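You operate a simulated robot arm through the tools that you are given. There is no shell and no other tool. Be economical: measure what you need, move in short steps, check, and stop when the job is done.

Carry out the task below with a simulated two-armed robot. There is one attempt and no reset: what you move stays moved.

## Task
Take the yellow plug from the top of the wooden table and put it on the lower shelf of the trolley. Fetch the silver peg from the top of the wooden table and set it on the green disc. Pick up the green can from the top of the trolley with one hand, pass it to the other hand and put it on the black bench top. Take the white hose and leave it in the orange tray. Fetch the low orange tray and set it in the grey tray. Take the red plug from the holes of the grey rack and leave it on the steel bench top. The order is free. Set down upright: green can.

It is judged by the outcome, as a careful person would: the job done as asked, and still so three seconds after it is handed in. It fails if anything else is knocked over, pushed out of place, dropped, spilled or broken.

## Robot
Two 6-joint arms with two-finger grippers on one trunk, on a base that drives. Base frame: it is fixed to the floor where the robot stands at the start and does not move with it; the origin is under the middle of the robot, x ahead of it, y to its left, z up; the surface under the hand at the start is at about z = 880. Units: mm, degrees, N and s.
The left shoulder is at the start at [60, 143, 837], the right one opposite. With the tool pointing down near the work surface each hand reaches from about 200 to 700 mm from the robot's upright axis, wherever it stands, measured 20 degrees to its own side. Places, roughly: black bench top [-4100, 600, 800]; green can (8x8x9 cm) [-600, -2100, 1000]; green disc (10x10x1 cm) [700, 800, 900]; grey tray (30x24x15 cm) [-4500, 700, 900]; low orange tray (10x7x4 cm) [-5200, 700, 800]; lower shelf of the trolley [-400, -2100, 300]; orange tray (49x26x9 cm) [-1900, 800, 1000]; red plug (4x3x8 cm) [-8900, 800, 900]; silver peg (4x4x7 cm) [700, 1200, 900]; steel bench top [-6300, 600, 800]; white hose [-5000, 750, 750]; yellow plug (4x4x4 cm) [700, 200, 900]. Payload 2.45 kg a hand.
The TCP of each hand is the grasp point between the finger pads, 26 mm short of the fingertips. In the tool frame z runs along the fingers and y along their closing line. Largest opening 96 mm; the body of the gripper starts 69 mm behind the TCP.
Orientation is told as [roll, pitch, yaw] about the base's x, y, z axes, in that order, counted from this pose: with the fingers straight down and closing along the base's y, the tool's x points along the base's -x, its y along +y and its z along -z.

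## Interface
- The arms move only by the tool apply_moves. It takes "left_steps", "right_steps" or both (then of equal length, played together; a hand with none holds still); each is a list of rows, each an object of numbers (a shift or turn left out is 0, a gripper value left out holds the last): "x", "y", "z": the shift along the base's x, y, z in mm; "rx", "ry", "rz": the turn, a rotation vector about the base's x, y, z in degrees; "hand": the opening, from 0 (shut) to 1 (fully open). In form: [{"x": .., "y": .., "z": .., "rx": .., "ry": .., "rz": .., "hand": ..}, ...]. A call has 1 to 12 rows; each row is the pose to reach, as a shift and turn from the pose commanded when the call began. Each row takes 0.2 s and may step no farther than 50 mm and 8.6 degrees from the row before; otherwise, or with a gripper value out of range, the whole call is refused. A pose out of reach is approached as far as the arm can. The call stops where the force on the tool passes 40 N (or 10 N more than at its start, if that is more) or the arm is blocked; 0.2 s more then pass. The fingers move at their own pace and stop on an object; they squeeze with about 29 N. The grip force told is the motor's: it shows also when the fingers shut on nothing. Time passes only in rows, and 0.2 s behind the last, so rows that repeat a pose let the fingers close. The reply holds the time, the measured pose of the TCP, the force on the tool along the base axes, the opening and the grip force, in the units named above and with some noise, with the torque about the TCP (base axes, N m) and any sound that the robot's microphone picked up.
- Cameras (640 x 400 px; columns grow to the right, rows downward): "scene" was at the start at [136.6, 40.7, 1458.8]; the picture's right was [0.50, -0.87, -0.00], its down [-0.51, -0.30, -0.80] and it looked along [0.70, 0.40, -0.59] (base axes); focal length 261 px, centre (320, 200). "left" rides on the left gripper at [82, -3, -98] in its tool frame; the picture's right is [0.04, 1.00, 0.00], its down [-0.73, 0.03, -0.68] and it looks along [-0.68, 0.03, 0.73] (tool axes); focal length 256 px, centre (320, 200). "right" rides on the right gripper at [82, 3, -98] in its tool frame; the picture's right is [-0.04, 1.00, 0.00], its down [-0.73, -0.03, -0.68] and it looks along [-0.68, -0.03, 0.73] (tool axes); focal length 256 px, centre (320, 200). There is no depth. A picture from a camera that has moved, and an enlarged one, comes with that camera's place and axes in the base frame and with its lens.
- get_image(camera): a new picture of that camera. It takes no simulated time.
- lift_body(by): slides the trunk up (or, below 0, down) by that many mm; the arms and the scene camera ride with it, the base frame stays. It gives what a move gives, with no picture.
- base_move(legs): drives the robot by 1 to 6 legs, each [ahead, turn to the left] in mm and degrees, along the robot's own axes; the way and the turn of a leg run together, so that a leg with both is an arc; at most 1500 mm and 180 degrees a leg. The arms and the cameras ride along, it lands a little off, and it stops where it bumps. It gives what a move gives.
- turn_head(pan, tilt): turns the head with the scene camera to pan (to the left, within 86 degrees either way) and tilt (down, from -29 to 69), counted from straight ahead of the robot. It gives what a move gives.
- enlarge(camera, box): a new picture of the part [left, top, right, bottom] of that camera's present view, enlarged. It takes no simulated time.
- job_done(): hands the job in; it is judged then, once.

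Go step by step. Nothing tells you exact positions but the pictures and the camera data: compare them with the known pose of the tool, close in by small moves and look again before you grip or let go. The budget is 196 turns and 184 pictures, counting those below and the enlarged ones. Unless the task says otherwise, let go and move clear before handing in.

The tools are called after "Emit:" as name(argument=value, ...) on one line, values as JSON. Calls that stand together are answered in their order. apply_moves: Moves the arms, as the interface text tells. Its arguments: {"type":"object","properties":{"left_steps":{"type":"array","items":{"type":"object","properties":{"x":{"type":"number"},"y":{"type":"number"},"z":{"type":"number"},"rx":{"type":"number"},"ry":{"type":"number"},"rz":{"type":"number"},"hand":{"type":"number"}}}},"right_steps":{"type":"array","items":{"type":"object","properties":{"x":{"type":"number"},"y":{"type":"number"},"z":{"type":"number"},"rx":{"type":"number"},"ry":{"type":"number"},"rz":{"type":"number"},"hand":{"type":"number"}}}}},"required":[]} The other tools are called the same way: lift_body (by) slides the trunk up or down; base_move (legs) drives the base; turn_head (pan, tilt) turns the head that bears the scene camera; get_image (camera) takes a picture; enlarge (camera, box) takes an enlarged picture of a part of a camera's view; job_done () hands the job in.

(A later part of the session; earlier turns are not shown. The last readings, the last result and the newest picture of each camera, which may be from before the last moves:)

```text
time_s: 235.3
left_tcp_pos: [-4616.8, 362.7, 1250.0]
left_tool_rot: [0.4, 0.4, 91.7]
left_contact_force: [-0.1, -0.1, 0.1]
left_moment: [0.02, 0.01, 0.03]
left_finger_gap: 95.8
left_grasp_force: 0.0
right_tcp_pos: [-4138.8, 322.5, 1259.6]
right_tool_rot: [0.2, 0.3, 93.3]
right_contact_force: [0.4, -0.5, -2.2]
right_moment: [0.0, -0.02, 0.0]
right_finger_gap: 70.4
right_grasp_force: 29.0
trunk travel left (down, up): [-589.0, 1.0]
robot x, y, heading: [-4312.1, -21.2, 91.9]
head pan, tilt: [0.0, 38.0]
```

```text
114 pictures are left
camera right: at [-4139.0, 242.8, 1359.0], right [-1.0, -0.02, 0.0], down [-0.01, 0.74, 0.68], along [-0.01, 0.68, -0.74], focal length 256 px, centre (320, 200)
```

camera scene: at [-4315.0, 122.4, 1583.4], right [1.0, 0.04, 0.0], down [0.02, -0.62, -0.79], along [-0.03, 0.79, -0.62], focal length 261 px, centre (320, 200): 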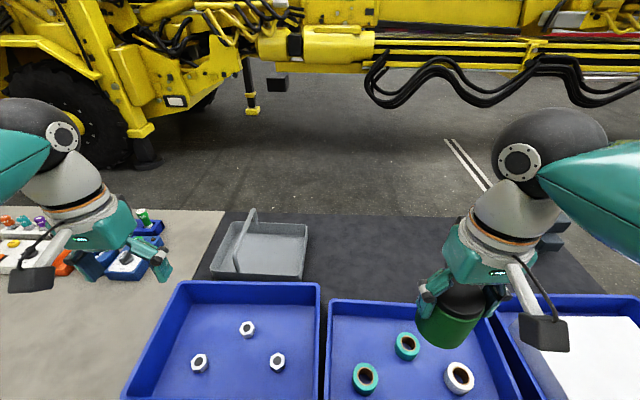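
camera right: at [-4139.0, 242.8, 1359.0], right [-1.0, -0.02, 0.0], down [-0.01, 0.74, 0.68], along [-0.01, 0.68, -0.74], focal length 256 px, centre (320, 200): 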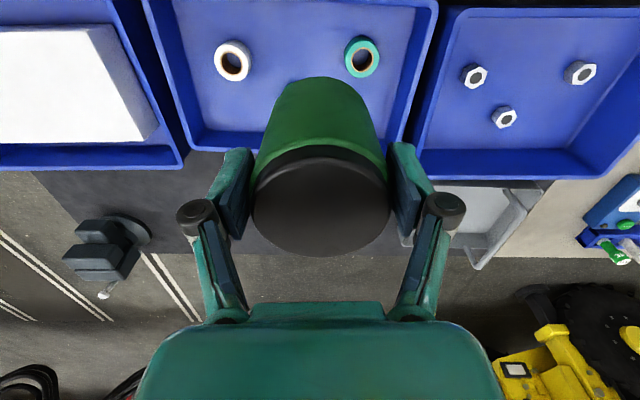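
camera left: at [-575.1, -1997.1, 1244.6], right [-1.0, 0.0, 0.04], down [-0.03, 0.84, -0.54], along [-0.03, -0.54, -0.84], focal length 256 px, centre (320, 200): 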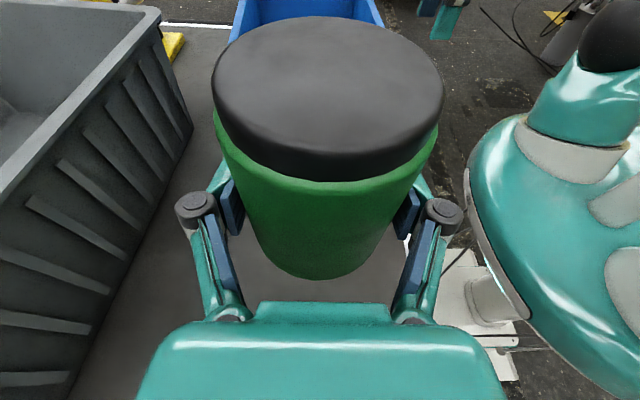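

Emit:
apply_moves(right_steps=[{"x": 4, "y": 34, "z": -20}, {"x": 8, "y": 68, "z": -45}, {"x": 12, "y": 102, "z": -70}, {"x": 16, "y": 136, "z": -95}, {"x": 20, "y": 170, "z": -120}, {"x": 24, "y": 204, "z": -145}, {"x": 28, "y": 238, "z": -170}, {"x": 32, "y": 272, "z": -195}, {"x": 36, "y": 298, "z": -220}, {"x": 39, "y": 318, "z": -245}])

Emit:
get_image(camera="scene")

Emit:
get_image(camera="right")

```text
time_s: 237.5
left_tcp_pos: [-4617.5, 364.4, 1249.1]
left_tool_rot: [0.4, 0.5, 91.8]
left_contact_force: [0.2, -0.3, 0.1]
left_moment: [-0.03, 0.0, 0.01]
left_finger_gap: 96.0
left_grasp_force: 0.0
right_tcp_pos: [-4100.5, 644.1, 1012.2]
right_tool_rot: [0.1, 0.4, 93.2]
right_contact_force: [0.0, 0.7, -3.3]
right_moment: [-0.08, -0.02, 0.01]
right_finger_gap: 70.6
right_grasp_force: 29.2
trunk travel left (down, up): [-589.0, 1.0]
robot x, y, heading: [-4312.2, -20.8, 91.9]
head pan, tilt: [0.0, 38.0]
```

```text
113 pictures are left
camera scene: at [-4315.2, 125.0, 1583.2], right [1.0, 0.04, 0.0], down [0.02, -0.62, -0.79], along [-0.03, 0.79, -0.62], focal length 261 px, centre (320, 200)
```

scene: 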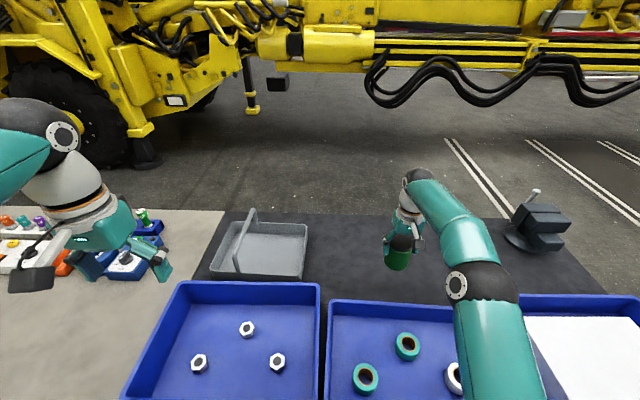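

```text
112 pictures are left
camera right: at [-4101.2, 564.1, 1112.9], right [-1.0, -0.02, 0.0], down [-0.01, 0.74, 0.67], along [-0.01, 0.67, -0.74], focal length 256 px, centre (320, 200)
```

right: 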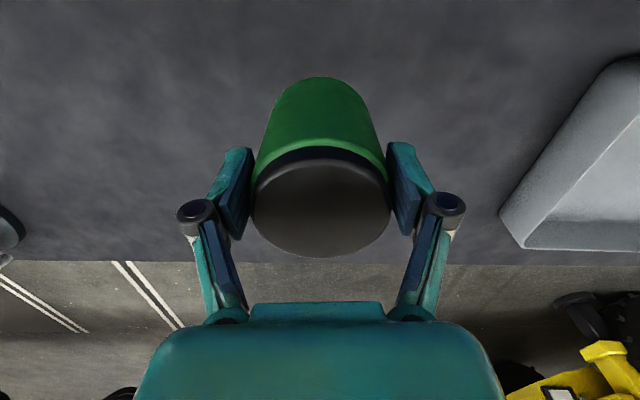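

Clear of the trays. I lower step by step to contact.

Emit:
apply_moves(right_steps=[{"z": -35}, {"z": -70}, {"z": -90}, {"z": -105}, {"z": -115}])

Emit:
enlarge(camera="scene", box=[320, 150, 520, 310])

```text
time_s: 238.7
left_tcp_pos: [-4617.5, 363.5, 1249.6]
left_tool_rot: [0.3, 0.5, 91.8]
left_contact_force: [-0.2, 0.3, 0.1]
left_moment: [-0.01, -0.01, 0.0]
left_finger_gap: 95.9
left_grasp_force: 0.0
right_tcp_pos: [-4101.3, 642.5, 899.4]
right_tool_rot: [0.0, 0.4, 93.2]
right_contact_force: [0.3, -0.1, -3.3]
right_moment: [-0.01, 0.0, -0.02]
right_finger_gap: 70.8
right_grasp_force: 28.8
trunk travel left (down, up): [-589.0, 1.0]
robot x, y, heading: [-4311.5, -19.9, 91.9]
head pan, tilt: [0.0, 38.0]
```

```text
2.50 times, centred on (420, 230) of scene
camera zoom: at [-4315.0, 123.5, 1583.3], right [1.0, 0.04, 0.0], down [0.02, -0.62, -0.79], along [-0.03, 0.79, -0.62], focal length 653 px, centre (70, 125)
```

zoom: 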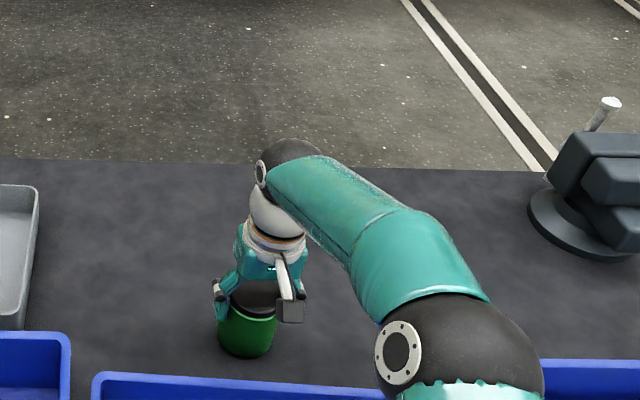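

Emit:
apply_moves(right_steps=[{"z": -4}, {"z": -8}, {"z": -12}, {"z": -16}, {"z": -16}])

```text
time_s: 239.9
left_tcp_pos: [-4618.8, 362.3, 1250.6]
left_tool_rot: [0.3, 0.3, 91.8]
left_contact_force: [0.0, 0.5, -0.3]
left_moment: [0.02, 0.01, -0.04]
left_finger_gap: 96.0
left_grasp_force: 0.1
right_tcp_pos: [-4100.5, 642.0, 885.6]
right_tool_rot: [0.1, 0.1, 93.2]
right_contact_force: [0.1, 2.5, 18.0]
right_moment: [0.21, 0.02, 0.3]
right_finger_gap: 71.3
right_grasp_force: 29.0
trunk travel left (down, up): [-589.0, 1.0]
robot x, y, heading: [-4310.9, -21.3, 92.3]
head pan, tilt: [0.0, 38.0]
```

Contact; bench top z≈806. I release and rise.

Emit:
apply_moves(right_steps=[{"z": 2}, {"z": 2, "hand": 0.95}, {"z": 2, "hand": 1}, {"z": 2, "hand": 1}, {"z": 40}, {"z": 85}, {"z": 130}, {"z": 170}])

Emit:
get_image(camera="right")

```text
time_s: 241.7
left_tcp_pos: [-4618.7, 363.0, 1250.8]
left_tool_rot: [0.3, 0.5, 91.7]
left_contact_force: [0.3, -0.9, 0.3]
left_moment: [0.0, 0.04, 0.01]
left_finger_gap: 96.1
left_grasp_force: 0.1
right_tcp_pos: [-4099.3, 640.3, 1053.3]
right_tool_rot: [0.0, 0.4, 93.2]
right_contact_force: [0.5, 0.0, -0.3]
right_moment: [0.03, 0.0, 0.06]
right_finger_gap: 96.1
right_grasp_force: 0.1
trunk travel left (down, up): [-589.0, 1.0]
robot x, y, heading: [-4309.8, -23.5, 91.7]
head pan, tilt: [0.0, 38.0]
```

```text
110 pictures are left
camera right: at [-4099.6, 558.7, 1153.1], right [-1.0, -0.02, 0.0], down [-0.01, 0.74, 0.68], along [-0.01, 0.67, -0.74], focal length 256 px, centre (320, 200)
```

right: 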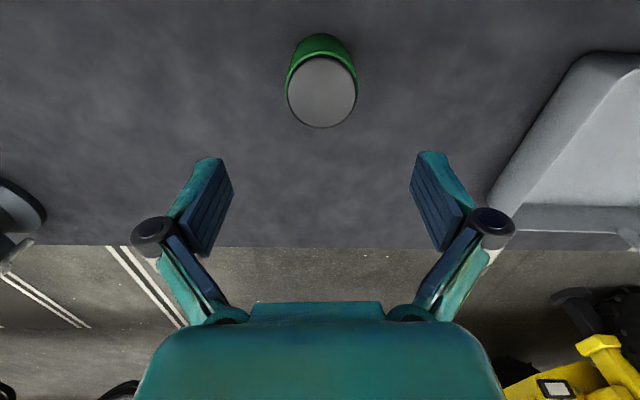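

The can stands upright on the black bench top. I retract the right hand and look left toward the low orange tray and the hose.

Emit:
apply_moves(right_steps=[{"y": -40, "z": 20}, {"y": -80, "z": 40}, {"y": -120, "z": 60}, {"y": -160, "z": 80}, {"y": -200, "z": 100}, {"y": -240, "z": 120}, {"y": -280, "z": 140}, {"y": -320, "z": 160}], left_steps=[{"y": -20, "z": 10}, {"y": -40, "z": 20}, {"y": -60, "z": 30}, {"y": -80, "z": 30}, {"y": -100, "z": 30}, {"y": -100, "z": 30}, {"y": -100, "z": 30}, {"y": -100, "z": 30}])

Emit:
turn_head(pan=30, tilt=30)

Emit:
get_image(camera="scene")

Emit:
get_image(camera="left")

```text
time_s: 243.5
left_tcp_pos: [-4617.9, 262.8, 1282.0]
left_tool_rot: [0.4, 0.5, 91.9]
left_contact_force: [-0.5, -1.0, 0.7]
left_moment: [0.03, 0.01, 0.02]
left_finger_gap: 95.8
left_grasp_force: 0.1
right_tcp_pos: [-4103.1, 319.6, 1216.8]
right_tool_rot: [0.1, 0.4, 93.3]
right_contact_force: [0.0, 0.0, -0.6]
right_moment: [0.05, -0.02, 0.0]
right_finger_gap: 95.8
right_grasp_force: 0.0
trunk travel left (down, up): [-589.0, 1.0]
robot x, y, heading: [-4309.9, -22.7, 92.1]
head pan, tilt: [0.0, 38.0]
```

```text
time_s: 244.4
left_tcp_pos: [-4618.3, 263.8, 1281.8]
left_tool_rot: [0.3, 0.5, 91.8]
left_contact_force: [-0.3, -0.3, 0.6]
left_moment: [-0.01, -0.03, -0.03]
left_finger_gap: 96.1
left_grasp_force: 0.0
right_tcp_pos: [-4103.6, 321.8, 1216.6]
right_tool_rot: [0.0, 0.3, 93.2]
right_contact_force: [0.1, -0.7, -0.2]
right_moment: [0.02, -0.02, -0.04]
right_finger_gap: 95.9
right_grasp_force: 0.1
trunk travel left (down, up): [-589.0, 1.0]
robot x, y, heading: [-4310.6, -21.9, 92.2]
head pan, tilt: [30.0, 30.0]
```

```text
109 pictures are left
camera scene: at [-4359.9, 112.5, 1595.8], right [0.85, 0.53, 0.0], down [0.26, -0.42, -0.87], along [-0.46, 0.73, -0.5], focal length 261 px, centre (320, 200)
```

scene: 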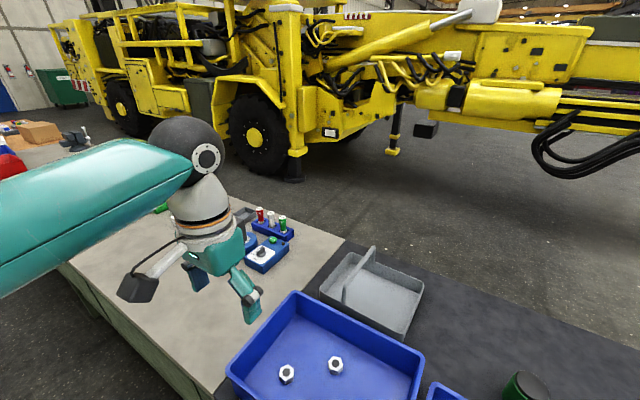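

```text
108 pictures are left
camera left: at [-4611.8, 183.8, 1381.4], right [-1.0, -0.07, 0.01], down [-0.05, 0.74, 0.67], along [-0.05, 0.67, -0.74], focal length 256 px, centre (320, 200)
```

left: 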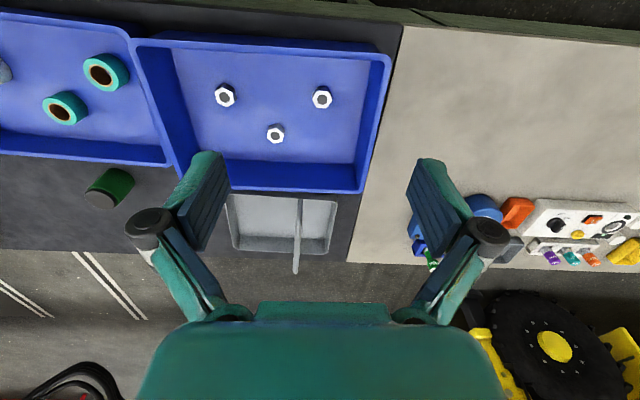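

I back off and drive along the bench to x≈-5050.

Emit:
base_move(legs=[[-130, 0]])

Emit:
base_move(legs=[[0, 44]])

Emit:
base_move(legs=[[0, 44]])

Emit:
base_move(legs=[[750, 0]])

Emit:
base_move(legs=[[0, -45]])

Emit:
base_move(legs=[[0, -45]])

Emit:
turn_head(pan=0, tilt=38)

Emit:
get_image(camera="scene")

```text
time_s: 245.7
left_tcp_pos: [-4615.0, 129.4, 1281.7]
left_tool_rot: [0.5, 0.6, 92.0]
left_contact_force: [0.1, -0.8, -0.8]
left_moment: [0.05, 0.01, -0.02]
left_finger_gap: 95.8
left_grasp_force: 0.1
right_tcp_pos: [-4100.1, 190.8, 1217.9]
right_tool_rot: [0.1, 0.2, 93.4]
right_contact_force: [0.2, -0.5, 0.2]
right_moment: [0.04, 0.03, 0.02]
right_finger_gap: 96.0
right_grasp_force: 0.0
trunk travel left (down, up): [-589.0, 1.0]
robot x, y, heading: [-4308.4, -153.7, 91.9]
head pan, tilt: [30.0, 30.0]
```

```text
time_s: 248.4
left_tcp_pos: [-4725.0, -155.4, 1283.2]
left_tool_rot: [0.4, 0.5, 134.9]
left_contact_force: [0.3, 0.1, -0.3]
left_moment: [-0.03, -0.03, 0.01]
left_finger_gap: 96.0
left_grasp_force: 0.1
right_tcp_pos: [-4388.7, 239.4, 1216.8]
right_tool_rot: [0.0, 0.3, 136.2]
right_contact_force: [-0.7, -0.5, -0.4]
right_moment: [0.0, 0.0, -0.01]
right_finger_gap: 95.5
right_grasp_force: 0.2
trunk travel left (down, up): [-589.0, 1.0]
robot x, y, heading: [-4295.2, -143.1, 135.0]
head pan, tilt: [30.0, 30.0]
```

```text
time_s: 251.0
left_tcp_pos: [-4595.0, -452.3, 1282.0]
left_tool_rot: [0.5, 0.4, 178.9]
left_contact_force: [0.2, -0.6, 0.3]
left_moment: [0.04, -0.01, 0.01]
left_finger_gap: 96.1
left_grasp_force: 0.2
right_tcp_pos: [-4625.7, 65.4, 1217.5]
right_tool_rot: [0.2, 0.4, -179.7]
right_contact_force: [-0.5, -0.7, 0.4]
right_moment: [0.01, -0.01, 0.01]
right_finger_gap: 96.1
right_grasp_force: 0.1
trunk travel left (down, up): [-589.0, 1.0]
robot x, y, heading: [-4292.9, -123.2, 178.6]
head pan, tilt: [30.0, 30.0]
```

```text
time_s: 255.2
left_tcp_pos: [-5347.8, -436.1, 1282.6]
left_tool_rot: [0.4, 0.6, 179.1]
left_contact_force: [-1.4, 0.2, 0.4]
left_moment: [0.02, -0.01, -0.01]
left_finger_gap: 96.4
left_grasp_force: 0.1
right_tcp_pos: [-5380.0, 81.2, 1217.8]
right_tool_rot: [0.1, 0.3, -179.5]
right_contact_force: [0.8, 0.7, 1.1]
right_moment: [-0.01, 0.0, -0.01]
right_finger_gap: 96.5
right_grasp_force: 0.1
trunk travel left (down, up): [-589.0, 1.0]
robot x, y, heading: [-5044.4, -106.8, 178.8]
head pan, tilt: [30.0, 30.0]
```

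```text
time_s: 258.0
left_tcp_pos: [-5491.7, -111.5, 1282.4]
left_tool_rot: [0.5, 0.5, 131.9]
left_contact_force: [0.2, -0.5, 0.0]
left_moment: [-0.01, 0.01, -0.03]
left_finger_gap: 96.2
left_grasp_force: 0.0
right_tcp_pos: [-5136.9, 266.8, 1218.0]
right_tool_rot: [0.0, 0.4, 133.2]
right_contact_force: [0.7, -0.4, 0.2]
right_moment: [-0.02, -0.02, -0.02]
right_finger_gap: 96.0
right_grasp_force: 0.1
trunk travel left (down, up): [-589.0, 1.0]
robot x, y, heading: [-5060.4, -117.7, 131.7]
head pan, tilt: [30.0, 30.0]
```

```text
time_s: 260.7
left_tcp_pos: [-5358.3, 191.5, 1284.9]
left_tool_rot: [0.4, 0.4, 86.5]
left_contact_force: [0.2, -0.3, 0.3]
left_moment: [0.04, -0.01, 0.0]
left_finger_gap: 96.2
left_grasp_force: 0.1
right_tcp_pos: [-4838.6, 202.7, 1218.3]
right_tool_rot: [0.1, 0.3, 87.9]
right_contact_force: [0.2, -0.8, -0.6]
right_moment: [0.0, -0.02, 0.01]
right_finger_gap: 96.0
right_grasp_force: 0.0
trunk travel left (down, up): [-589.0, 1.0]
robot x, y, heading: [-5081.8, -120.8, 86.3]
head pan, tilt: [30.0, 30.0]
```

```text
time_s: 261.6
left_tcp_pos: [-5357.4, 192.4, 1284.5]
left_tool_rot: [0.4, 0.5, 86.5]
left_contact_force: [0.4, -0.7, 0.4]
left_moment: [0.01, -0.02, -0.01]
left_finger_gap: 96.0
left_grasp_force: 0.1
right_tcp_pos: [-4841.0, 203.7, 1218.9]
right_tool_rot: [0.1, 0.3, 88.0]
right_contact_force: [0.6, -0.6, -0.5]
right_moment: [0.04, 0.01, 0.01]
right_finger_gap: 96.1
right_grasp_force: 0.0
trunk travel left (down, up): [-589.0, 1.0]
robot x, y, heading: [-5083.3, -120.3, 86.8]
head pan, tilt: [0.0, 38.0]
```

```text
107 pictures are left
camera scene: at [-5071.9, 24.7, 1583.4], right [1.0, -0.06, 0.0], down [-0.04, -0.61, -0.79], along [0.05, 0.79, -0.62], focal length 261 px, centre (320, 200)
```

scene: 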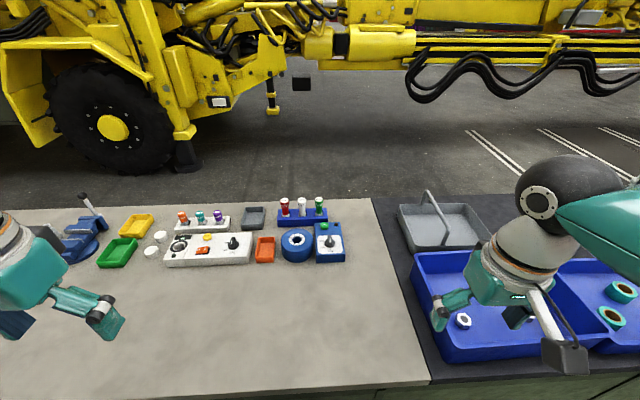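

The low orange tray is at pixel (265, 248). I enlarge to look for the white hose.

Emit:
enlarge(camera="scene", box=[60, 170, 380, 370])

Emit:
get_image(camera="right")

Emit:
get_image(camera="left")

```text
2.00 times, centred on (220, 270) of scene
camera zoom: at [-5071.9, 24.7, 1583.4], right [1.0, -0.06, 0.0], down [-0.04, -0.61, -0.79], along [0.05, 0.79, -0.62], focal length 522 px, centre (520, 60)
```

zoom: 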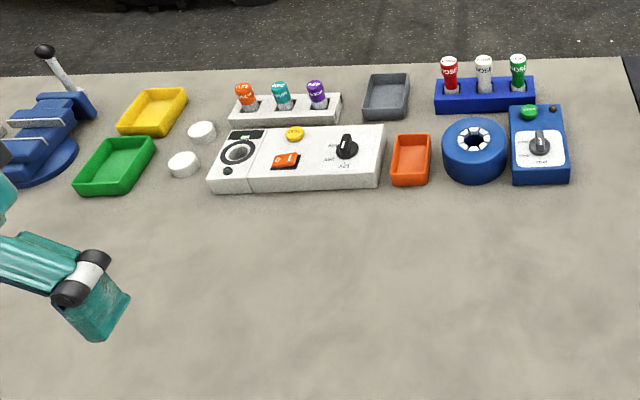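

```text
105 pictures are left
camera right: at [-4847.1, 123.5, 1318.4], right [-1.0, 0.08, 0.0], down [0.06, 0.74, 0.68], along [0.05, 0.67, -0.74], focal length 256 px, centre (320, 200)
```

right: 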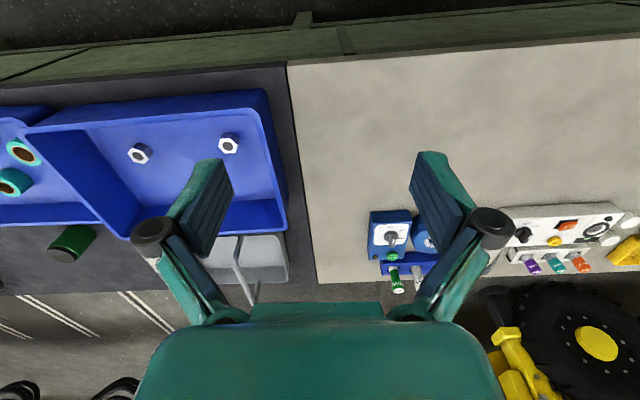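

```text
104 pictures are left
camera left: at [-5359.2, 112.6, 1384.1], right [-1.0, 0.02, 0.01], down [0.02, 0.74, 0.67], along [0.01, 0.67, -0.74], focal length 256 px, centre (320, 200)
```

left: 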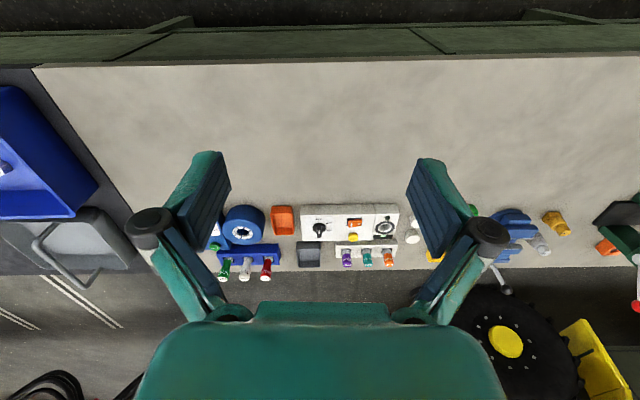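

Emit:
enlarge(camera="scene", box=[240, 185, 350, 270])

```text
4.71 times, centred on (295, 228) of scene
camera zoom: at [-5071.9, 24.7, 1583.4], right [1.0, -0.06, 0.0], down [-0.04, -0.61, -0.79], along [0.05, 0.79, -0.62], focal length 1229 px, centre (438, 71)
```

zoom: 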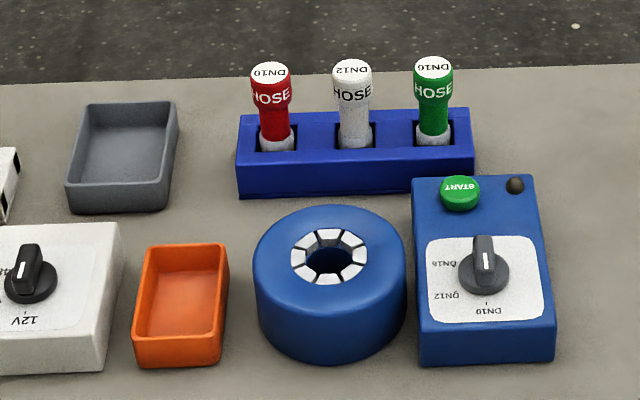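

The "white hose" is the white DN12 piece in the blue rack, near [-5093, 860]. First the low orange tray at about [-5237, 707]: I will pinch its front wall with the left hand. I move up and turn the left hand so it closes fore-and-aft.

Emit:
base_move(legs=[[100, 0]])

Emit:
apply_moves(left_steps=[{"x": 10, "y": 27, "z": -20, "rz": -7.9}, {"x": 20, "y": 54, "z": -40, "rz": -15.8}, {"x": 31, "y": 81, "z": -62, "rz": -23.6}, {"x": 42, "y": 108, "z": -85, "rz": -31.5}, {"x": 52, "y": 135, "z": -107, "rz": -39.4}, {"x": 63, "y": 162, "z": -130, "rz": -47.2}, {"x": 73, "y": 189, "z": -152, "rz": -55.1}, {"x": 84, "y": 216, "z": -175, "rz": -63}, {"x": 94, "y": 243, "z": -197, "rz": -70.8}, {"x": 105, "y": 270, "z": -220, "rz": -78.7}, {"x": 115, "y": 297, "z": -245, "rz": -86.5}])

Emit:
get_image(camera="left")

Emit:
get_image(camera="scene")

```text
time_s: 262.8
left_tcp_pos: [-5351.8, 295.2, 1284.3]
left_tool_rot: [0.4, 0.5, 86.6]
left_contact_force: [0.2, 0.1, -0.8]
left_moment: [-0.06, 0.0, -0.01]
left_finger_gap: 96.0
left_grasp_force: 0.1
right_tcp_pos: [-4833.0, 305.6, 1218.7]
right_tool_rot: [0.1, 0.3, 87.9]
right_contact_force: [-0.1, -0.8, -0.4]
right_moment: [-0.04, 0.0, -0.02]
right_finger_gap: 96.1
right_grasp_force: 0.1
trunk travel left (down, up): [-589.0, 1.0]
robot x, y, heading: [-5072.2, -16.4, 86.3]
head pan, tilt: [0.0, 38.0]
```

```text
time_s: 265.2
left_tcp_pos: [-5236.5, 590.6, 1036.5]
left_tool_rot: [0.3, 0.4, 0.0]
left_contact_force: [0.0, -0.1, 0.1]
left_moment: [-0.04, 0.03, -0.02]
left_finger_gap: 96.2
left_grasp_force: 0.0
right_tcp_pos: [-4832.5, 307.1, 1219.1]
right_tool_rot: [0.1, 0.3, 87.8]
right_contact_force: [-0.3, -1.3, 0.6]
right_moment: [-0.03, 0.02, 0.03]
right_finger_gap: 95.8
right_grasp_force: 0.1
trunk travel left (down, up): [-589.0, 1.0]
robot x, y, heading: [-5073.1, -17.4, 86.5]
head pan, tilt: [0.0, 38.0]
```

```text
102 pictures are left
camera left: at [-5317.8, 589.0, 1136.5], right [-0.04, 1.0, 0.01], down [0.74, 0.02, 0.67], along [0.67, 0.03, -0.74], focal length 256 px, centre (320, 200)
```

left: 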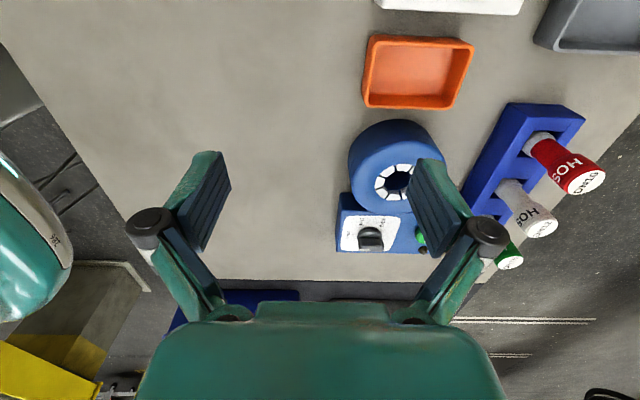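

```text
101 pictures are left
camera scene: at [-5065.4, 128.0, 1583.2], right [1.0, -0.06, 0.0], down [-0.04, -0.62, -0.79], along [0.05, 0.79, -0.62], focal length 261 px, centre (320, 200)
```

scene: 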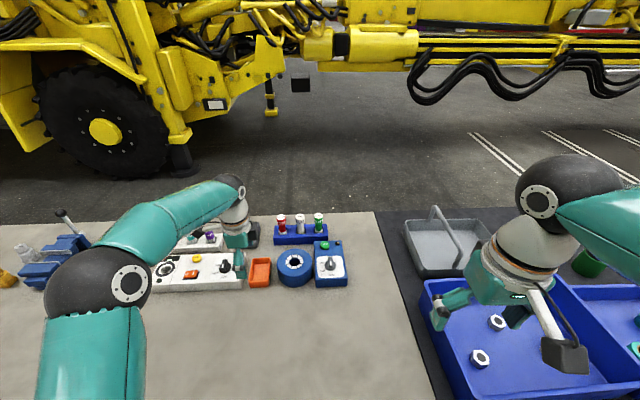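

Tray measured: centre [-5236, 702], front wall at y≈651. I set the fingers to straddle the front wall and lower.

Emit:
apply_moves(left_steps=[{"y": 30, "z": -30, "hand": 0.42}, {"y": 61, "z": -60, "hand": 0.42}, {"y": 61, "z": -100}, {"y": 61, "z": -135}])

Emit:
get_image(camera="left")

```text
time_s: 266.2
left_tcp_pos: [-5236.8, 653.5, 903.8]
left_tool_rot: [0.3, 0.4, 0.1]
left_contact_force: [0.6, 0.0, -0.6]
left_moment: [-0.01, -0.03, 0.05]
left_finger_gap: 40.1
left_grasp_force: 0.0
right_tcp_pos: [-4833.7, 307.1, 1220.6]
right_tool_rot: [0.1, 0.3, 87.8]
right_contact_force: [-1.0, 0.0, 0.3]
right_moment: [-0.02, 0.0, 0.02]
right_finger_gap: 96.0
right_grasp_force: 0.0
trunk travel left (down, up): [-589.0, 1.0]
robot x, y, heading: [-5075.7, -17.8, 86.6]
head pan, tilt: [0.0, 38.0]
```

```text
100 pictures are left
camera left: at [-5318.8, 650.5, 1003.8], right [-0.04, 1.0, 0.0], down [0.74, 0.03, 0.67], along [0.67, 0.03, -0.74], focal length 256 px, centre (320, 200)
```

left: 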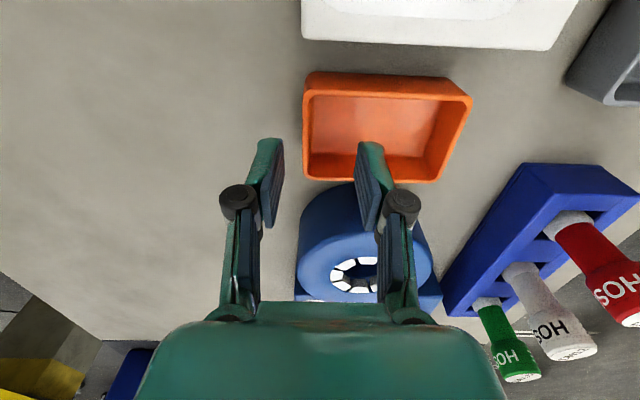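

Emit:
apply_moves(left_steps=[{"y": -6, "z": -25}, {"y": -6, "z": -45}, {"y": -6, "z": -58}])

Emit:
get_image(camera="left")

```text
time_s: 267.0
left_tcp_pos: [-5235.1, 644.4, 847.9]
left_tool_rot: [0.5, 0.3, 0.1]
left_contact_force: [0.2, -0.3, 6.0]
left_moment: [0.18, -0.06, -0.05]
left_finger_gap: 41.4
left_grasp_force: 1.2
right_tcp_pos: [-4834.3, 304.0, 1220.0]
right_tool_rot: [0.1, 0.1, 87.9]
right_contact_force: [0.8, 0.0, 0.1]
right_moment: [0.01, 0.01, 0.03]
right_finger_gap: 96.2
right_grasp_force: 0.1
trunk travel left (down, up): [-589.0, 1.0]
robot x, y, heading: [-5073.1, -16.9, 86.5]
head pan, tilt: [0.0, 38.0]
```

```text
99 pictures are left
camera left: at [-5316.7, 641.5, 948.7], right [-0.04, 1.0, 0.01], down [0.74, 0.02, 0.67], along [0.67, 0.03, -0.74], focal length 256 px, centre (320, 200)
```

left: 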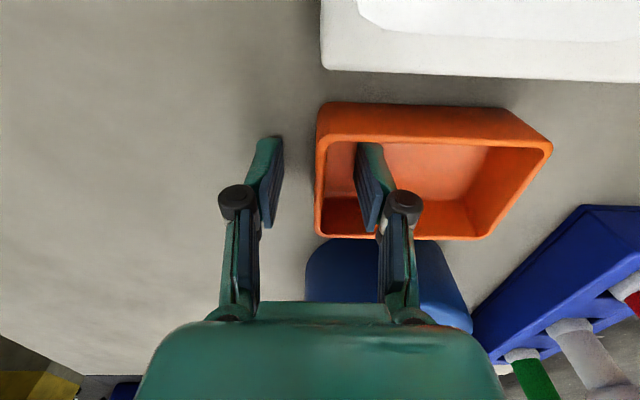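

The inner finger touches the tray floor; I raise 5 mm and close on the wall.

Emit:
apply_moves(left_steps=[{"z": 5}, {"z": 5, "hand": 0}, {"z": 5, "hand": 0}, {"z": 5, "hand": 0}])

Emit:
apply_moves(left_steps=[{"z": 15}, {"z": 35}, {"z": 70}])

Emit:
get_image(camera="left")

Emit:
get_image(camera="scene")

```text
time_s: 268.0
left_tcp_pos: [-5236.6, 645.1, 852.4]
left_tool_rot: [0.3, 0.5, 0.0]
left_contact_force: [0.3, -0.7, -0.7]
left_moment: [0.0, 0.01, -0.02]
left_finger_gap: 6.1
left_grasp_force: 28.9
right_tcp_pos: [-4832.6, 304.9, 1220.7]
right_tool_rot: [0.1, 0.3, 87.9]
right_contact_force: [0.3, 0.2, 0.0]
right_moment: [0.01, -0.02, 0.02]
right_finger_gap: 96.3
right_grasp_force: 0.0
trunk travel left (down, up): [-589.0, 1.0]
robot x, y, heading: [-5075.0, -14.6, 86.8]
head pan, tilt: [0.0, 38.0]
```

```text
time_s: 268.8
left_tcp_pos: [-5236.0, 644.7, 921.6]
left_tool_rot: [0.3, 0.5, 0.0]
left_contact_force: [-0.1, 0.1, -0.6]
left_moment: [-0.04, -0.01, 0.0]
left_finger_gap: 6.0
left_grasp_force: 29.2
right_tcp_pos: [-4831.8, 305.1, 1218.9]
right_tool_rot: [0.1, 0.4, 87.9]
right_contact_force: [-0.2, 0.1, 0.2]
right_moment: [-0.02, -0.01, 0.0]
right_finger_gap: 96.0
right_grasp_force: 0.1
trunk travel left (down, up): [-589.0, 1.0]
robot x, y, heading: [-5079.5, -20.1, 86.8]
head pan, tilt: [0.0, 38.0]
```

```text
98 pictures are left
camera left: at [-5317.1, 642.2, 1022.6], right [-0.04, 1.0, 0.01], down [0.74, 0.03, 0.67], along [0.67, 0.03, -0.74], focal length 256 px, centre (320, 200)
```

left: 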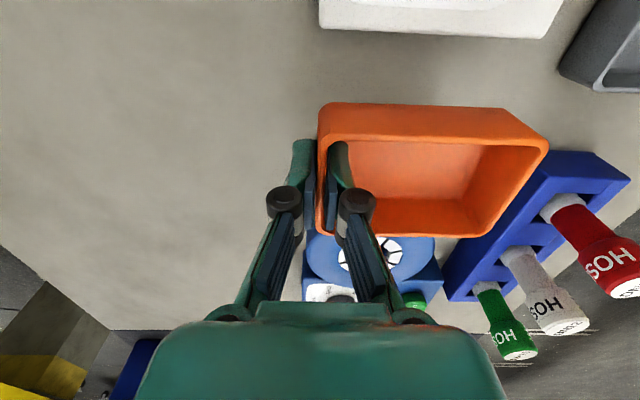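

```text
97 pictures are left
camera scene: at [-5065.6, 125.5, 1583.4], right [1.0, -0.06, 0.0], down [-0.04, -0.61, -0.79], along [0.05, 0.79, -0.62], focal length 261 px, centre (320, 200)
```

scene: 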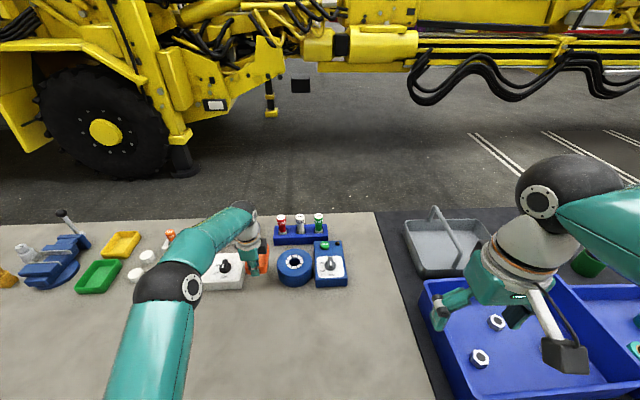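

The low orange tray is held. I tuck it, then shift the base left so the right hand can fetch the hose.

Emit:
apply_moves(left_steps=[{"z": 40}, {"x": -10, "y": -30, "z": 75}, {"x": -20, "y": -62, "z": 110}, {"x": -32, "y": -95, "z": 140}, {"x": -44, "y": -130, "z": 170}, {"x": -56, "y": -165, "z": 200}, {"x": -68, "y": -200, "z": 230}, {"x": -80, "y": -235, "z": 260}, {"x": -92, "y": -270, "z": 285}, {"x": -104, "y": -310, "z": 305}, {"x": -114, "y": -350, "z": 325}])

Emit:
base_move(legs=[[-80, 0]])

Emit:
base_move(legs=[[0, -30]])

Emit:
base_move(legs=[[-270, 0]])

Emit:
base_move(legs=[[0, 33]])

Emit:
base_move(legs=[[290, 0]])

Emit:
get_image(camera="scene")

```text
time_s: 271.2
left_tcp_pos: [-5351.4, 292.8, 1250.2]
left_tool_rot: [0.2, 0.4, -0.1]
left_contact_force: [0.1, 0.1, -0.8]
left_moment: [-0.01, -0.01, 0.01]
left_finger_gap: 5.7
left_grasp_force: 29.6
right_tcp_pos: [-4831.9, 303.4, 1220.1]
right_tool_rot: [0.1, 0.3, 87.9]
right_contact_force: [0.8, 0.2, -0.5]
right_moment: [0.01, 0.0, 0.02]
right_finger_gap: 95.8
right_grasp_force: 0.2
trunk travel left (down, up): [-589.0, 1.0]
robot x, y, heading: [-5071.6, -16.0, 86.7]
head pan, tilt: [0.0, 38.0]
```

```text
time_s: 272.3
left_tcp_pos: [-5355.6, 211.1, 1250.2]
left_tool_rot: [0.4, 0.4, -0.1]
left_contact_force: [0.3, -0.7, -0.6]
left_moment: [0.0, 0.0, -0.02]
left_finger_gap: 6.1
left_grasp_force: 28.8
right_tcp_pos: [-4838.1, 221.2, 1220.9]
right_tool_rot: [0.0, 0.3, 87.7]
right_contact_force: [-0.6, 0.2, 0.4]
right_moment: [0.03, 0.01, -0.02]
right_finger_gap: 96.0
right_grasp_force: 0.1
trunk travel left (down, up): [-589.0, 1.0]
robot x, y, heading: [-5081.8, -95.4, 86.4]
head pan, tilt: [0.0, 38.0]
```

```text
time_s: 274.3
left_tcp_pos: [-5166.5, 306.3, 1250.8]
left_tool_rot: [0.4, 0.5, -29.6]
left_contact_force: [-1.2, 0.0, -1.3]
left_moment: [-0.03, 0.05, -0.01]
left_finger_gap: 6.0
left_grasp_force: 29.4
right_tcp_pos: [-4711.6, 60.2, 1219.2]
right_tool_rot: [0.0, 0.1, 58.3]
right_contact_force: [0.7, 0.3, -0.5]
right_moment: [0.0, 0.01, -0.03]
right_finger_gap: 95.9
right_grasp_force: 0.1
trunk travel left (down, up): [-589.0, 1.0]
robot x, y, heading: [-5087.9, -93.6, 57.0]
head pan, tilt: [0.0, 38.0]
```

```text
time_s: 276.2
left_tcp_pos: [-5313.3, 80.3, 1250.8]
left_tool_rot: [0.4, 0.4, -29.2]
left_contact_force: [-1.0, -0.5, 0.3]
left_moment: [-0.01, 0.02, 0.0]
left_finger_gap: 5.9
left_grasp_force: 29.1
right_tcp_pos: [-4857.0, -162.7, 1221.5]
right_tool_rot: [0.1, 0.2, 58.6]
right_contact_force: [-0.1, 0.1, 0.0]
right_moment: [0.02, -0.01, 0.06]
right_finger_gap: 96.1
right_grasp_force: 0.1
trunk travel left (down, up): [-589.0, 1.0]
robot x, y, heading: [-5233.4, -322.2, 57.3]
head pan, tilt: [0.0, 38.0]
```

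```text
time_s: 278.4
left_tcp_pos: [-5517.8, -23.6, 1250.7]
left_tool_rot: [0.4, 0.4, 3.6]
left_contact_force: [-0.4, -0.9, -1.4]
left_moment: [-0.07, 0.0, 0.0]
left_finger_gap: 6.0
left_grasp_force: 28.8
right_tcp_pos: [-5002.5, 19.2, 1221.6]
right_tool_rot: [0.0, 0.1, 91.6]
right_contact_force: [-0.3, 0.5, -0.3]
right_moment: [0.01, 0.03, 0.04]
right_finger_gap: 96.0
right_grasp_force: 0.0
trunk travel left (down, up): [-589.0, 1.0]
robot x, y, heading: [-5218.5, -318.0, 90.0]
head pan, tilt: [0.0, 38.0]
```

```text
time_s: 280.3
left_tcp_pos: [-5517.3, 252.9, 1250.3]
left_tool_rot: [0.4, 0.3, 3.6]
left_contact_force: [-0.6, -0.3, -1.2]
left_moment: [-0.09, -0.01, 0.0]
left_finger_gap: 5.9
left_grasp_force: 28.8
right_tcp_pos: [-5003.5, 296.1, 1221.2]
right_tool_rot: [0.1, 0.3, 91.5]
right_contact_force: [-0.3, 0.9, -0.6]
right_moment: [-0.06, 0.0, 0.01]
right_finger_gap: 95.9
right_grasp_force: 0.1
trunk travel left (down, up): [-589.0, 1.0]
robot x, y, heading: [-5222.8, -42.6, 90.2]
head pan, tilt: [0.0, 38.0]
```

```text
96 pictures are left
camera scene: at [-5222.6, 103.1, 1583.3], right [1.0, 0.0, 0.0], down [0.0, -0.62, -0.79], along [0.0, 0.79, -0.62], focal length 261 px, centre (320, 200)
```

scene: 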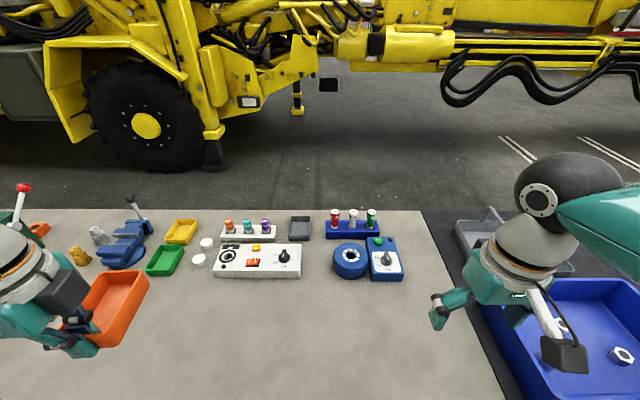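

Triangulated: hose top at about [-5089, 873, 920]. It is too far for a straight-down hand, so I tilt the right hand 45° forward and stage it above the bench.

Emit:
base_move(legs=[[22, 0]])

Emit:
apply_moves(right_steps=[{"x": -9, "y": 35, "z": -10, "rx": 4.5, "hand": 0.65}, {"x": -18, "y": 70, "z": -20, "rx": 9}, {"x": -27, "y": 105, "z": -30, "rx": 13.5}, {"x": -36, "y": 140, "z": -40, "rx": 18}, {"x": -45, "y": 175, "z": -55, "rx": 22.5}, {"x": -54, "y": 210, "z": -70, "rx": 27}, {"x": -63, "y": 245, "z": -85, "rx": 31.5}, {"x": -72, "y": 280, "z": -100, "rx": 36}, {"x": -80, "y": 315, "z": -115, "rx": 40.5}, {"x": -86, "y": 350, "z": -130, "rx": 45}, {"x": -86, "y": 385, "z": -150, "rx": 45}, {"x": -86, "y": 420, "z": -170, "rx": 45}])

Emit:
get_image(camera="right")

Emit:
get_image(camera="scene")

```text
time_s: 281.1
left_tcp_pos: [-5519.0, 275.8, 1252.1]
left_tool_rot: [0.3, 0.4, 3.6]
left_contact_force: [0.2, 0.2, -0.6]
left_moment: [-0.06, 0.01, -0.01]
left_finger_gap: 6.1
left_grasp_force: 29.3
right_tcp_pos: [-5003.2, 316.5, 1221.9]
right_tool_rot: [0.1, 0.2, 91.6]
right_contact_force: [-0.9, 0.8, 0.1]
right_moment: [-0.03, -0.02, 0.02]
right_finger_gap: 96.2
right_grasp_force: 0.0
trunk travel left (down, up): [-589.0, 1.0]
robot x, y, heading: [-5220.6, -20.3, 90.1]
head pan, tilt: [0.0, 38.0]
```

```text
time_s: 283.7
left_tcp_pos: [-5519.2, 276.9, 1251.6]
left_tool_rot: [0.2, 0.3, 3.5]
left_contact_force: [0.3, 0.1, -1.5]
left_moment: [-0.07, -0.02, 0.0]
left_finger_gap: 6.2
left_grasp_force: 28.7
right_tcp_pos: [-5088.4, 740.5, 1052.0]
right_tool_rot: [-1.4, -44.6, 92.1]
right_contact_force: [0.5, -0.3, -0.9]
right_moment: [-0.03, 0.0, -0.01]
right_finger_gap: 62.2
right_grasp_force: 0.1
trunk travel left (down, up): [-589.0, 1.0]
robot x, y, heading: [-5222.0, -21.1, 90.1]
head pan, tilt: [0.0, 38.0]
```

```text
95 pictures are left
camera right: at [-5090.4, 614.1, 1064.5], right [-1.0, 0.01, 0.01], down [0.01, 0.04, 1.0], along [0.01, 1.0, -0.04], focal length 256 px, centre (320, 200)
```

right: 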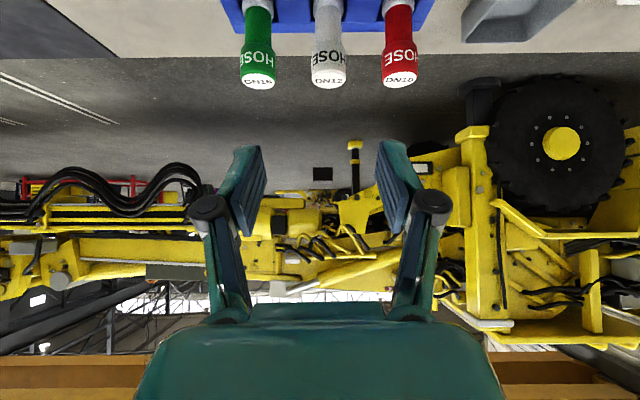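

```text
94 pictures are left
camera scene: at [-5222.7, 126.1, 1583.2], right [1.0, 0.0, 0.0], down [0.0, -0.62, -0.79], along [0.0, 0.79, -0.62], focal length 261 px, centre (320, 200)
```

scene: 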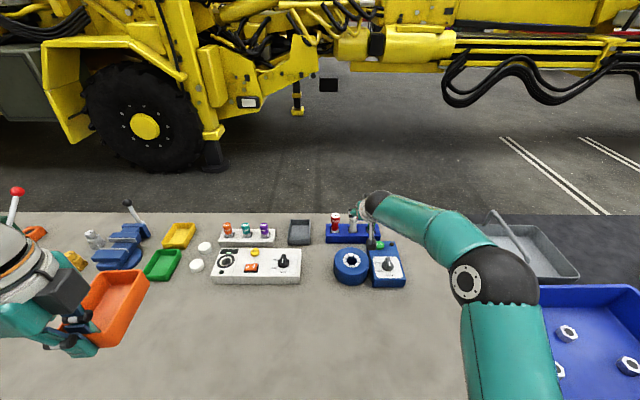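

Hose axis x≈-5096. I move along the tool axis, stop short and look again.

Emit:
apply_moves(right_steps=[{"x": -4, "y": 25, "z": -35}, {"x": -8, "y": 50, "z": -65}, {"x": -8, "y": 75, "z": -95}])

Emit:
get_image(camera="right")

```text
time_s: 284.5
left_tcp_pos: [-5519.0, 277.8, 1252.0]
left_tool_rot: [0.2, 0.4, 3.5]
left_contact_force: [0.1, 0.6, -1.7]
left_moment: [-0.11, -0.02, -0.04]
left_finger_gap: 5.7
left_grasp_force: 29.4
right_tcp_pos: [-5097.3, 811.7, 955.8]
right_tool_rot: [-1.5, -44.5, 92.2]
right_contact_force: [0.7, 0.6, -0.2]
right_moment: [-0.09, 0.02, 0.01]
right_finger_gap: 62.2
right_grasp_force: 0.1
trunk travel left (down, up): [-589.0, 1.0]
robot x, y, heading: [-5224.6, -21.8, 90.2]
head pan, tilt: [0.0, 38.0]
```

```text
93 pictures are left
camera right: at [-5100.3, 684.6, 968.2], right [-1.0, 0.01, 0.01], down [0.01, 0.05, 1.0], along [0.01, 1.0, -0.05], focal length 256 px, centre (320, 200)
```

right: 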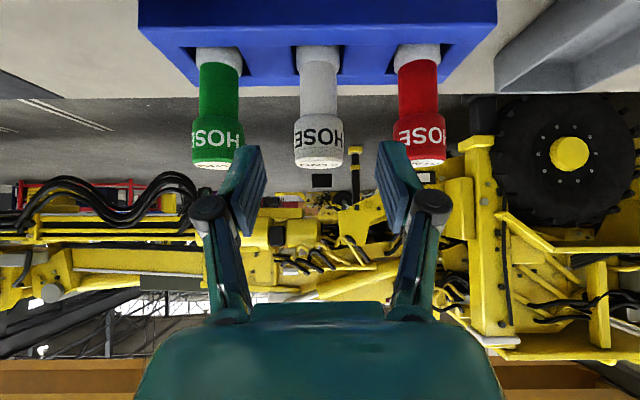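

Two views give the hose at y≈881, cap from z 893 to 926. I go in and grip the cap.

Emit:
apply_moves(right_steps=[{"y": 25, "z": -17}, {"y": 48, "z": -33}, {"y": 69, "z": -49}])

Emit:
get_image(camera="right")

```text
time_s: 285.3
left_tcp_pos: [-5518.6, 276.2, 1252.2]
left_tool_rot: [0.3, 0.3, 3.6]
left_contact_force: [-0.4, 0.1, -1.5]
left_moment: [-0.09, -0.02, 0.0]
left_finger_gap: 6.0
left_grasp_force: 29.1
right_tcp_pos: [-5099.9, 816.4, 930.0]
right_tool_rot: [-1.4, -44.7, 92.1]
right_contact_force: [-0.6, 0.2, 0.4]
right_moment: [0.0, 0.0, 0.02]
right_finger_gap: 62.4
right_grasp_force: 0.2
right hand out of reach, approached as far as the arm can: row 1, 2, 3
trunk travel left (down, up): [-589.0, 1.0]
robot x, y, heading: [-5223.9, -19.9, 90.3]
head pan, tilt: [0.0, 38.0]
```

```text
92 pictures are left
camera right: at [-5102.8, 690.0, 942.7], right [-1.0, 0.01, 0.01], down [0.01, 0.04, 1.0], along [0.01, 1.0, -0.04], focal length 256 px, centre (320, 200)
```

right: 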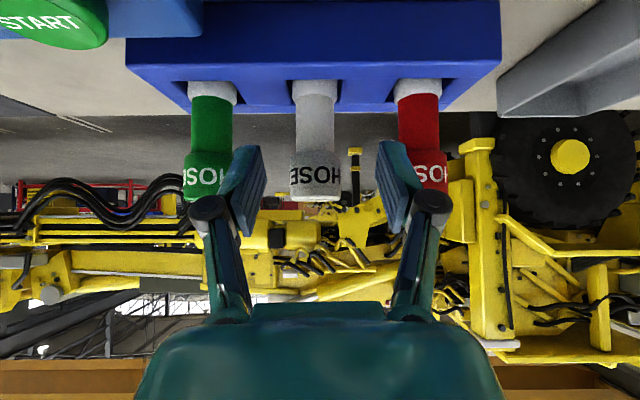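

The arm is at its reach here. I back the hand off slightly and inch the base forward.

Emit:
apply_moves(right_steps=[{"y": -30, "z": 30}])

Emit:
base_move(legs=[[25, 0]])

Emit:
turn_head(pan=0, tilt=69)

Emit:
get_image(camera="scene")

```text
time_s: 285.7
left_tcp_pos: [-5519.2, 274.2, 1252.2]
left_tool_rot: [0.3, 0.4, 3.6]
left_contact_force: [-0.2, -1.0, -1.1]
left_moment: [-0.07, -0.01, -0.01]
left_finger_gap: 6.2
left_grasp_force: 28.7
right_tcp_pos: [-5101.3, 813.2, 962.3]
right_tool_rot: [-1.5, -44.7, 92.2]
right_contact_force: [-0.2, -0.3, -0.5]
right_moment: [0.0, 0.0, -0.03]
right_finger_gap: 62.3
right_grasp_force: 0.0
right hand out of reach, approached as far as the arm can: row 1
trunk travel left (down, up): [-589.0, 1.0]
robot x, y, heading: [-5221.7, -18.8, 90.2]
head pan, tilt: [0.0, 38.0]
```

```text
time_s: 286.6
left_tcp_pos: [-5517.8, 294.0, 1254.2]
left_tool_rot: [0.3, 0.4, 3.4]
left_contact_force: [1.1, 0.4, -1.4]
left_moment: [-0.07, 0.0, 0.03]
left_finger_gap: 5.8
left_grasp_force: 28.9
right_tcp_pos: [-5096.2, 831.0, 963.0]
right_tool_rot: [-1.3, -44.7, 92.0]
right_contact_force: [-0.8, 0.0, 0.2]
right_moment: [0.02, -0.01, 0.02]
right_finger_gap: 62.3
right_grasp_force: 0.1
trunk travel left (down, up): [-589.0, 1.0]
robot x, y, heading: [-5224.5, -3.3, 90.0]
head pan, tilt: [0.0, 38.0]
stopped in leg 1: the robot was blocked; the commanded pose is now the measured one
```

```text
time_s: 287.6
left_tcp_pos: [-5518.9, 293.9, 1252.4]
left_tool_rot: [0.3, 0.4, 3.4]
left_contact_force: [-0.3, -0.3, -0.6]
left_moment: [-0.06, 0.02, 0.03]
left_finger_gap: 6.1
left_grasp_force: 29.3
right_tcp_pos: [-5095.5, 831.7, 962.7]
right_tool_rot: [-1.4, -44.6, 92.0]
right_contact_force: [0.4, 0.2, -0.8]
right_moment: [0.03, -0.02, -0.02]
right_finger_gap: 62.7
right_grasp_force: 0.1
trunk travel left (down, up): [-589.0, 1.0]
robot x, y, heading: [-5225.6, -1.9, 89.9]
head pan, tilt: [0.0, 68.8]
```

```text
91 pictures are left
camera scene: at [-5222.0, 111.3, 1544.3], right [1.0, 0.0, 0.0], down [0.0, -0.93, -0.36], along [0.0, 0.36, -0.93], focal length 261 px, centre (320, 200)
```

scene: 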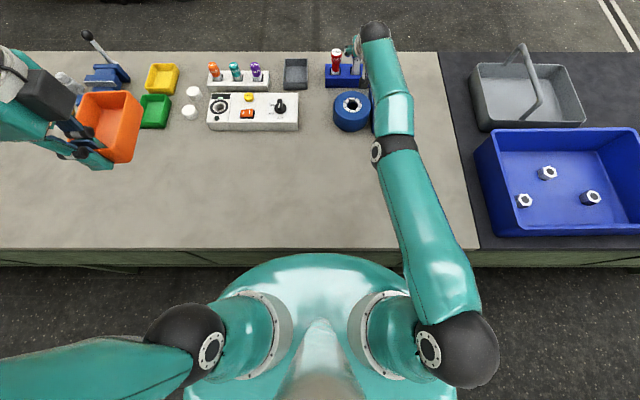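

The base touches the bench (no further). More tilt is needed, and the gripper camera below would come too near the blue tape, so I back the hand off and roll it 180° about its own axis to bring the camera on top.

Emit:
apply_moves(right_steps=[{"y": -35, "z": 20}, {"y": -70, "z": 40}, {"y": -105, "z": 60}, {"y": -140, "z": 80}, {"y": -140, "z": 80, "ry": -5.8, "rz": 5.8}, {"y": -140, "z": 80, "ry": -11.6, "rz": 11.6}, {"y": -140, "z": 80, "ry": -17.4, "rz": 17.4}, {"y": -140, "z": 80, "ry": -23.2, "rz": 23.2}, {"y": -140, "z": 80, "ry": -29, "rz": 29}, {"y": -140, "z": 80, "ry": -34.8, "rz": 34.8}, {"y": -140, "z": 80, "ry": -40.6, "rz": 40.6}, {"y": -140, "z": 80, "ry": -46.4, "rz": 46.4}])

Emit:
apply_moves(right_steps=[{"ry": -5.8, "rz": 5.8}, {"ry": -11.6, "rz": 11.6}, {"ry": -17.4, "rz": 17.4}, {"ry": -23.2, "rz": 23.2}, {"ry": -29, "rz": 29}, {"ry": -34.8, "rz": 34.8}, {"ry": -40.6, "rz": 40.6}, {"ry": -46.4, "rz": 46.4}, {"ry": -52.2, "rz": 52.2}, {"ry": -58, "rz": 58}, {"ry": -63.8, "rz": 63.8}, {"ry": -69.6, "rz": 69.6}])

```text
time_s: 290.2
left_tcp_pos: [-5517.2, 293.7, 1254.4]
left_tool_rot: [0.4, 0.4, 3.2]
left_contact_force: [0.2, -0.4, -1.3]
left_moment: [-0.08, 0.02, 0.0]
left_finger_gap: 6.1
left_grasp_force: 29.5
right_tcp_pos: [-5096.5, 690.5, 1042.9]
right_tool_rot: [-42.5, -15.8, 163.1]
right_contact_force: [-1.0, -0.3, 0.1]
right_moment: [-0.01, -0.01, 0.01]
right_finger_gap: 62.3
right_grasp_force: 0.0
right hand out of reach, approached as far as the arm can: row 1, 2
trunk travel left (down, up): [-589.0, 1.0]
robot x, y, heading: [-5222.9, -1.3, 89.7]
head pan, tilt: [0.0, 68.8]
```

```text
time_s: 292.8
left_tcp_pos: [-5517.2, 293.5, 1252.9]
left_tool_rot: [0.2, 0.4, 3.3]
left_contact_force: [0.1, 0.0, -0.8]
left_moment: [-0.04, 0.0, -0.01]
left_finger_gap: 5.9
left_grasp_force: 29.8
right_tcp_pos: [-5095.7, 690.5, 1043.6]
right_tool_rot: [-14.1, 43.4, -110.1]
right_contact_force: [-0.4, 0.5, 0.9]
right_moment: [0.02, -0.02, 0.01]
right_finger_gap: 62.4
right_grasp_force: 0.0
trunk travel left (down, up): [-589.0, 1.0]
robot x, y, heading: [-5225.2, -2.3, 89.9]
head pan, tilt: [0.0, 68.8]
```

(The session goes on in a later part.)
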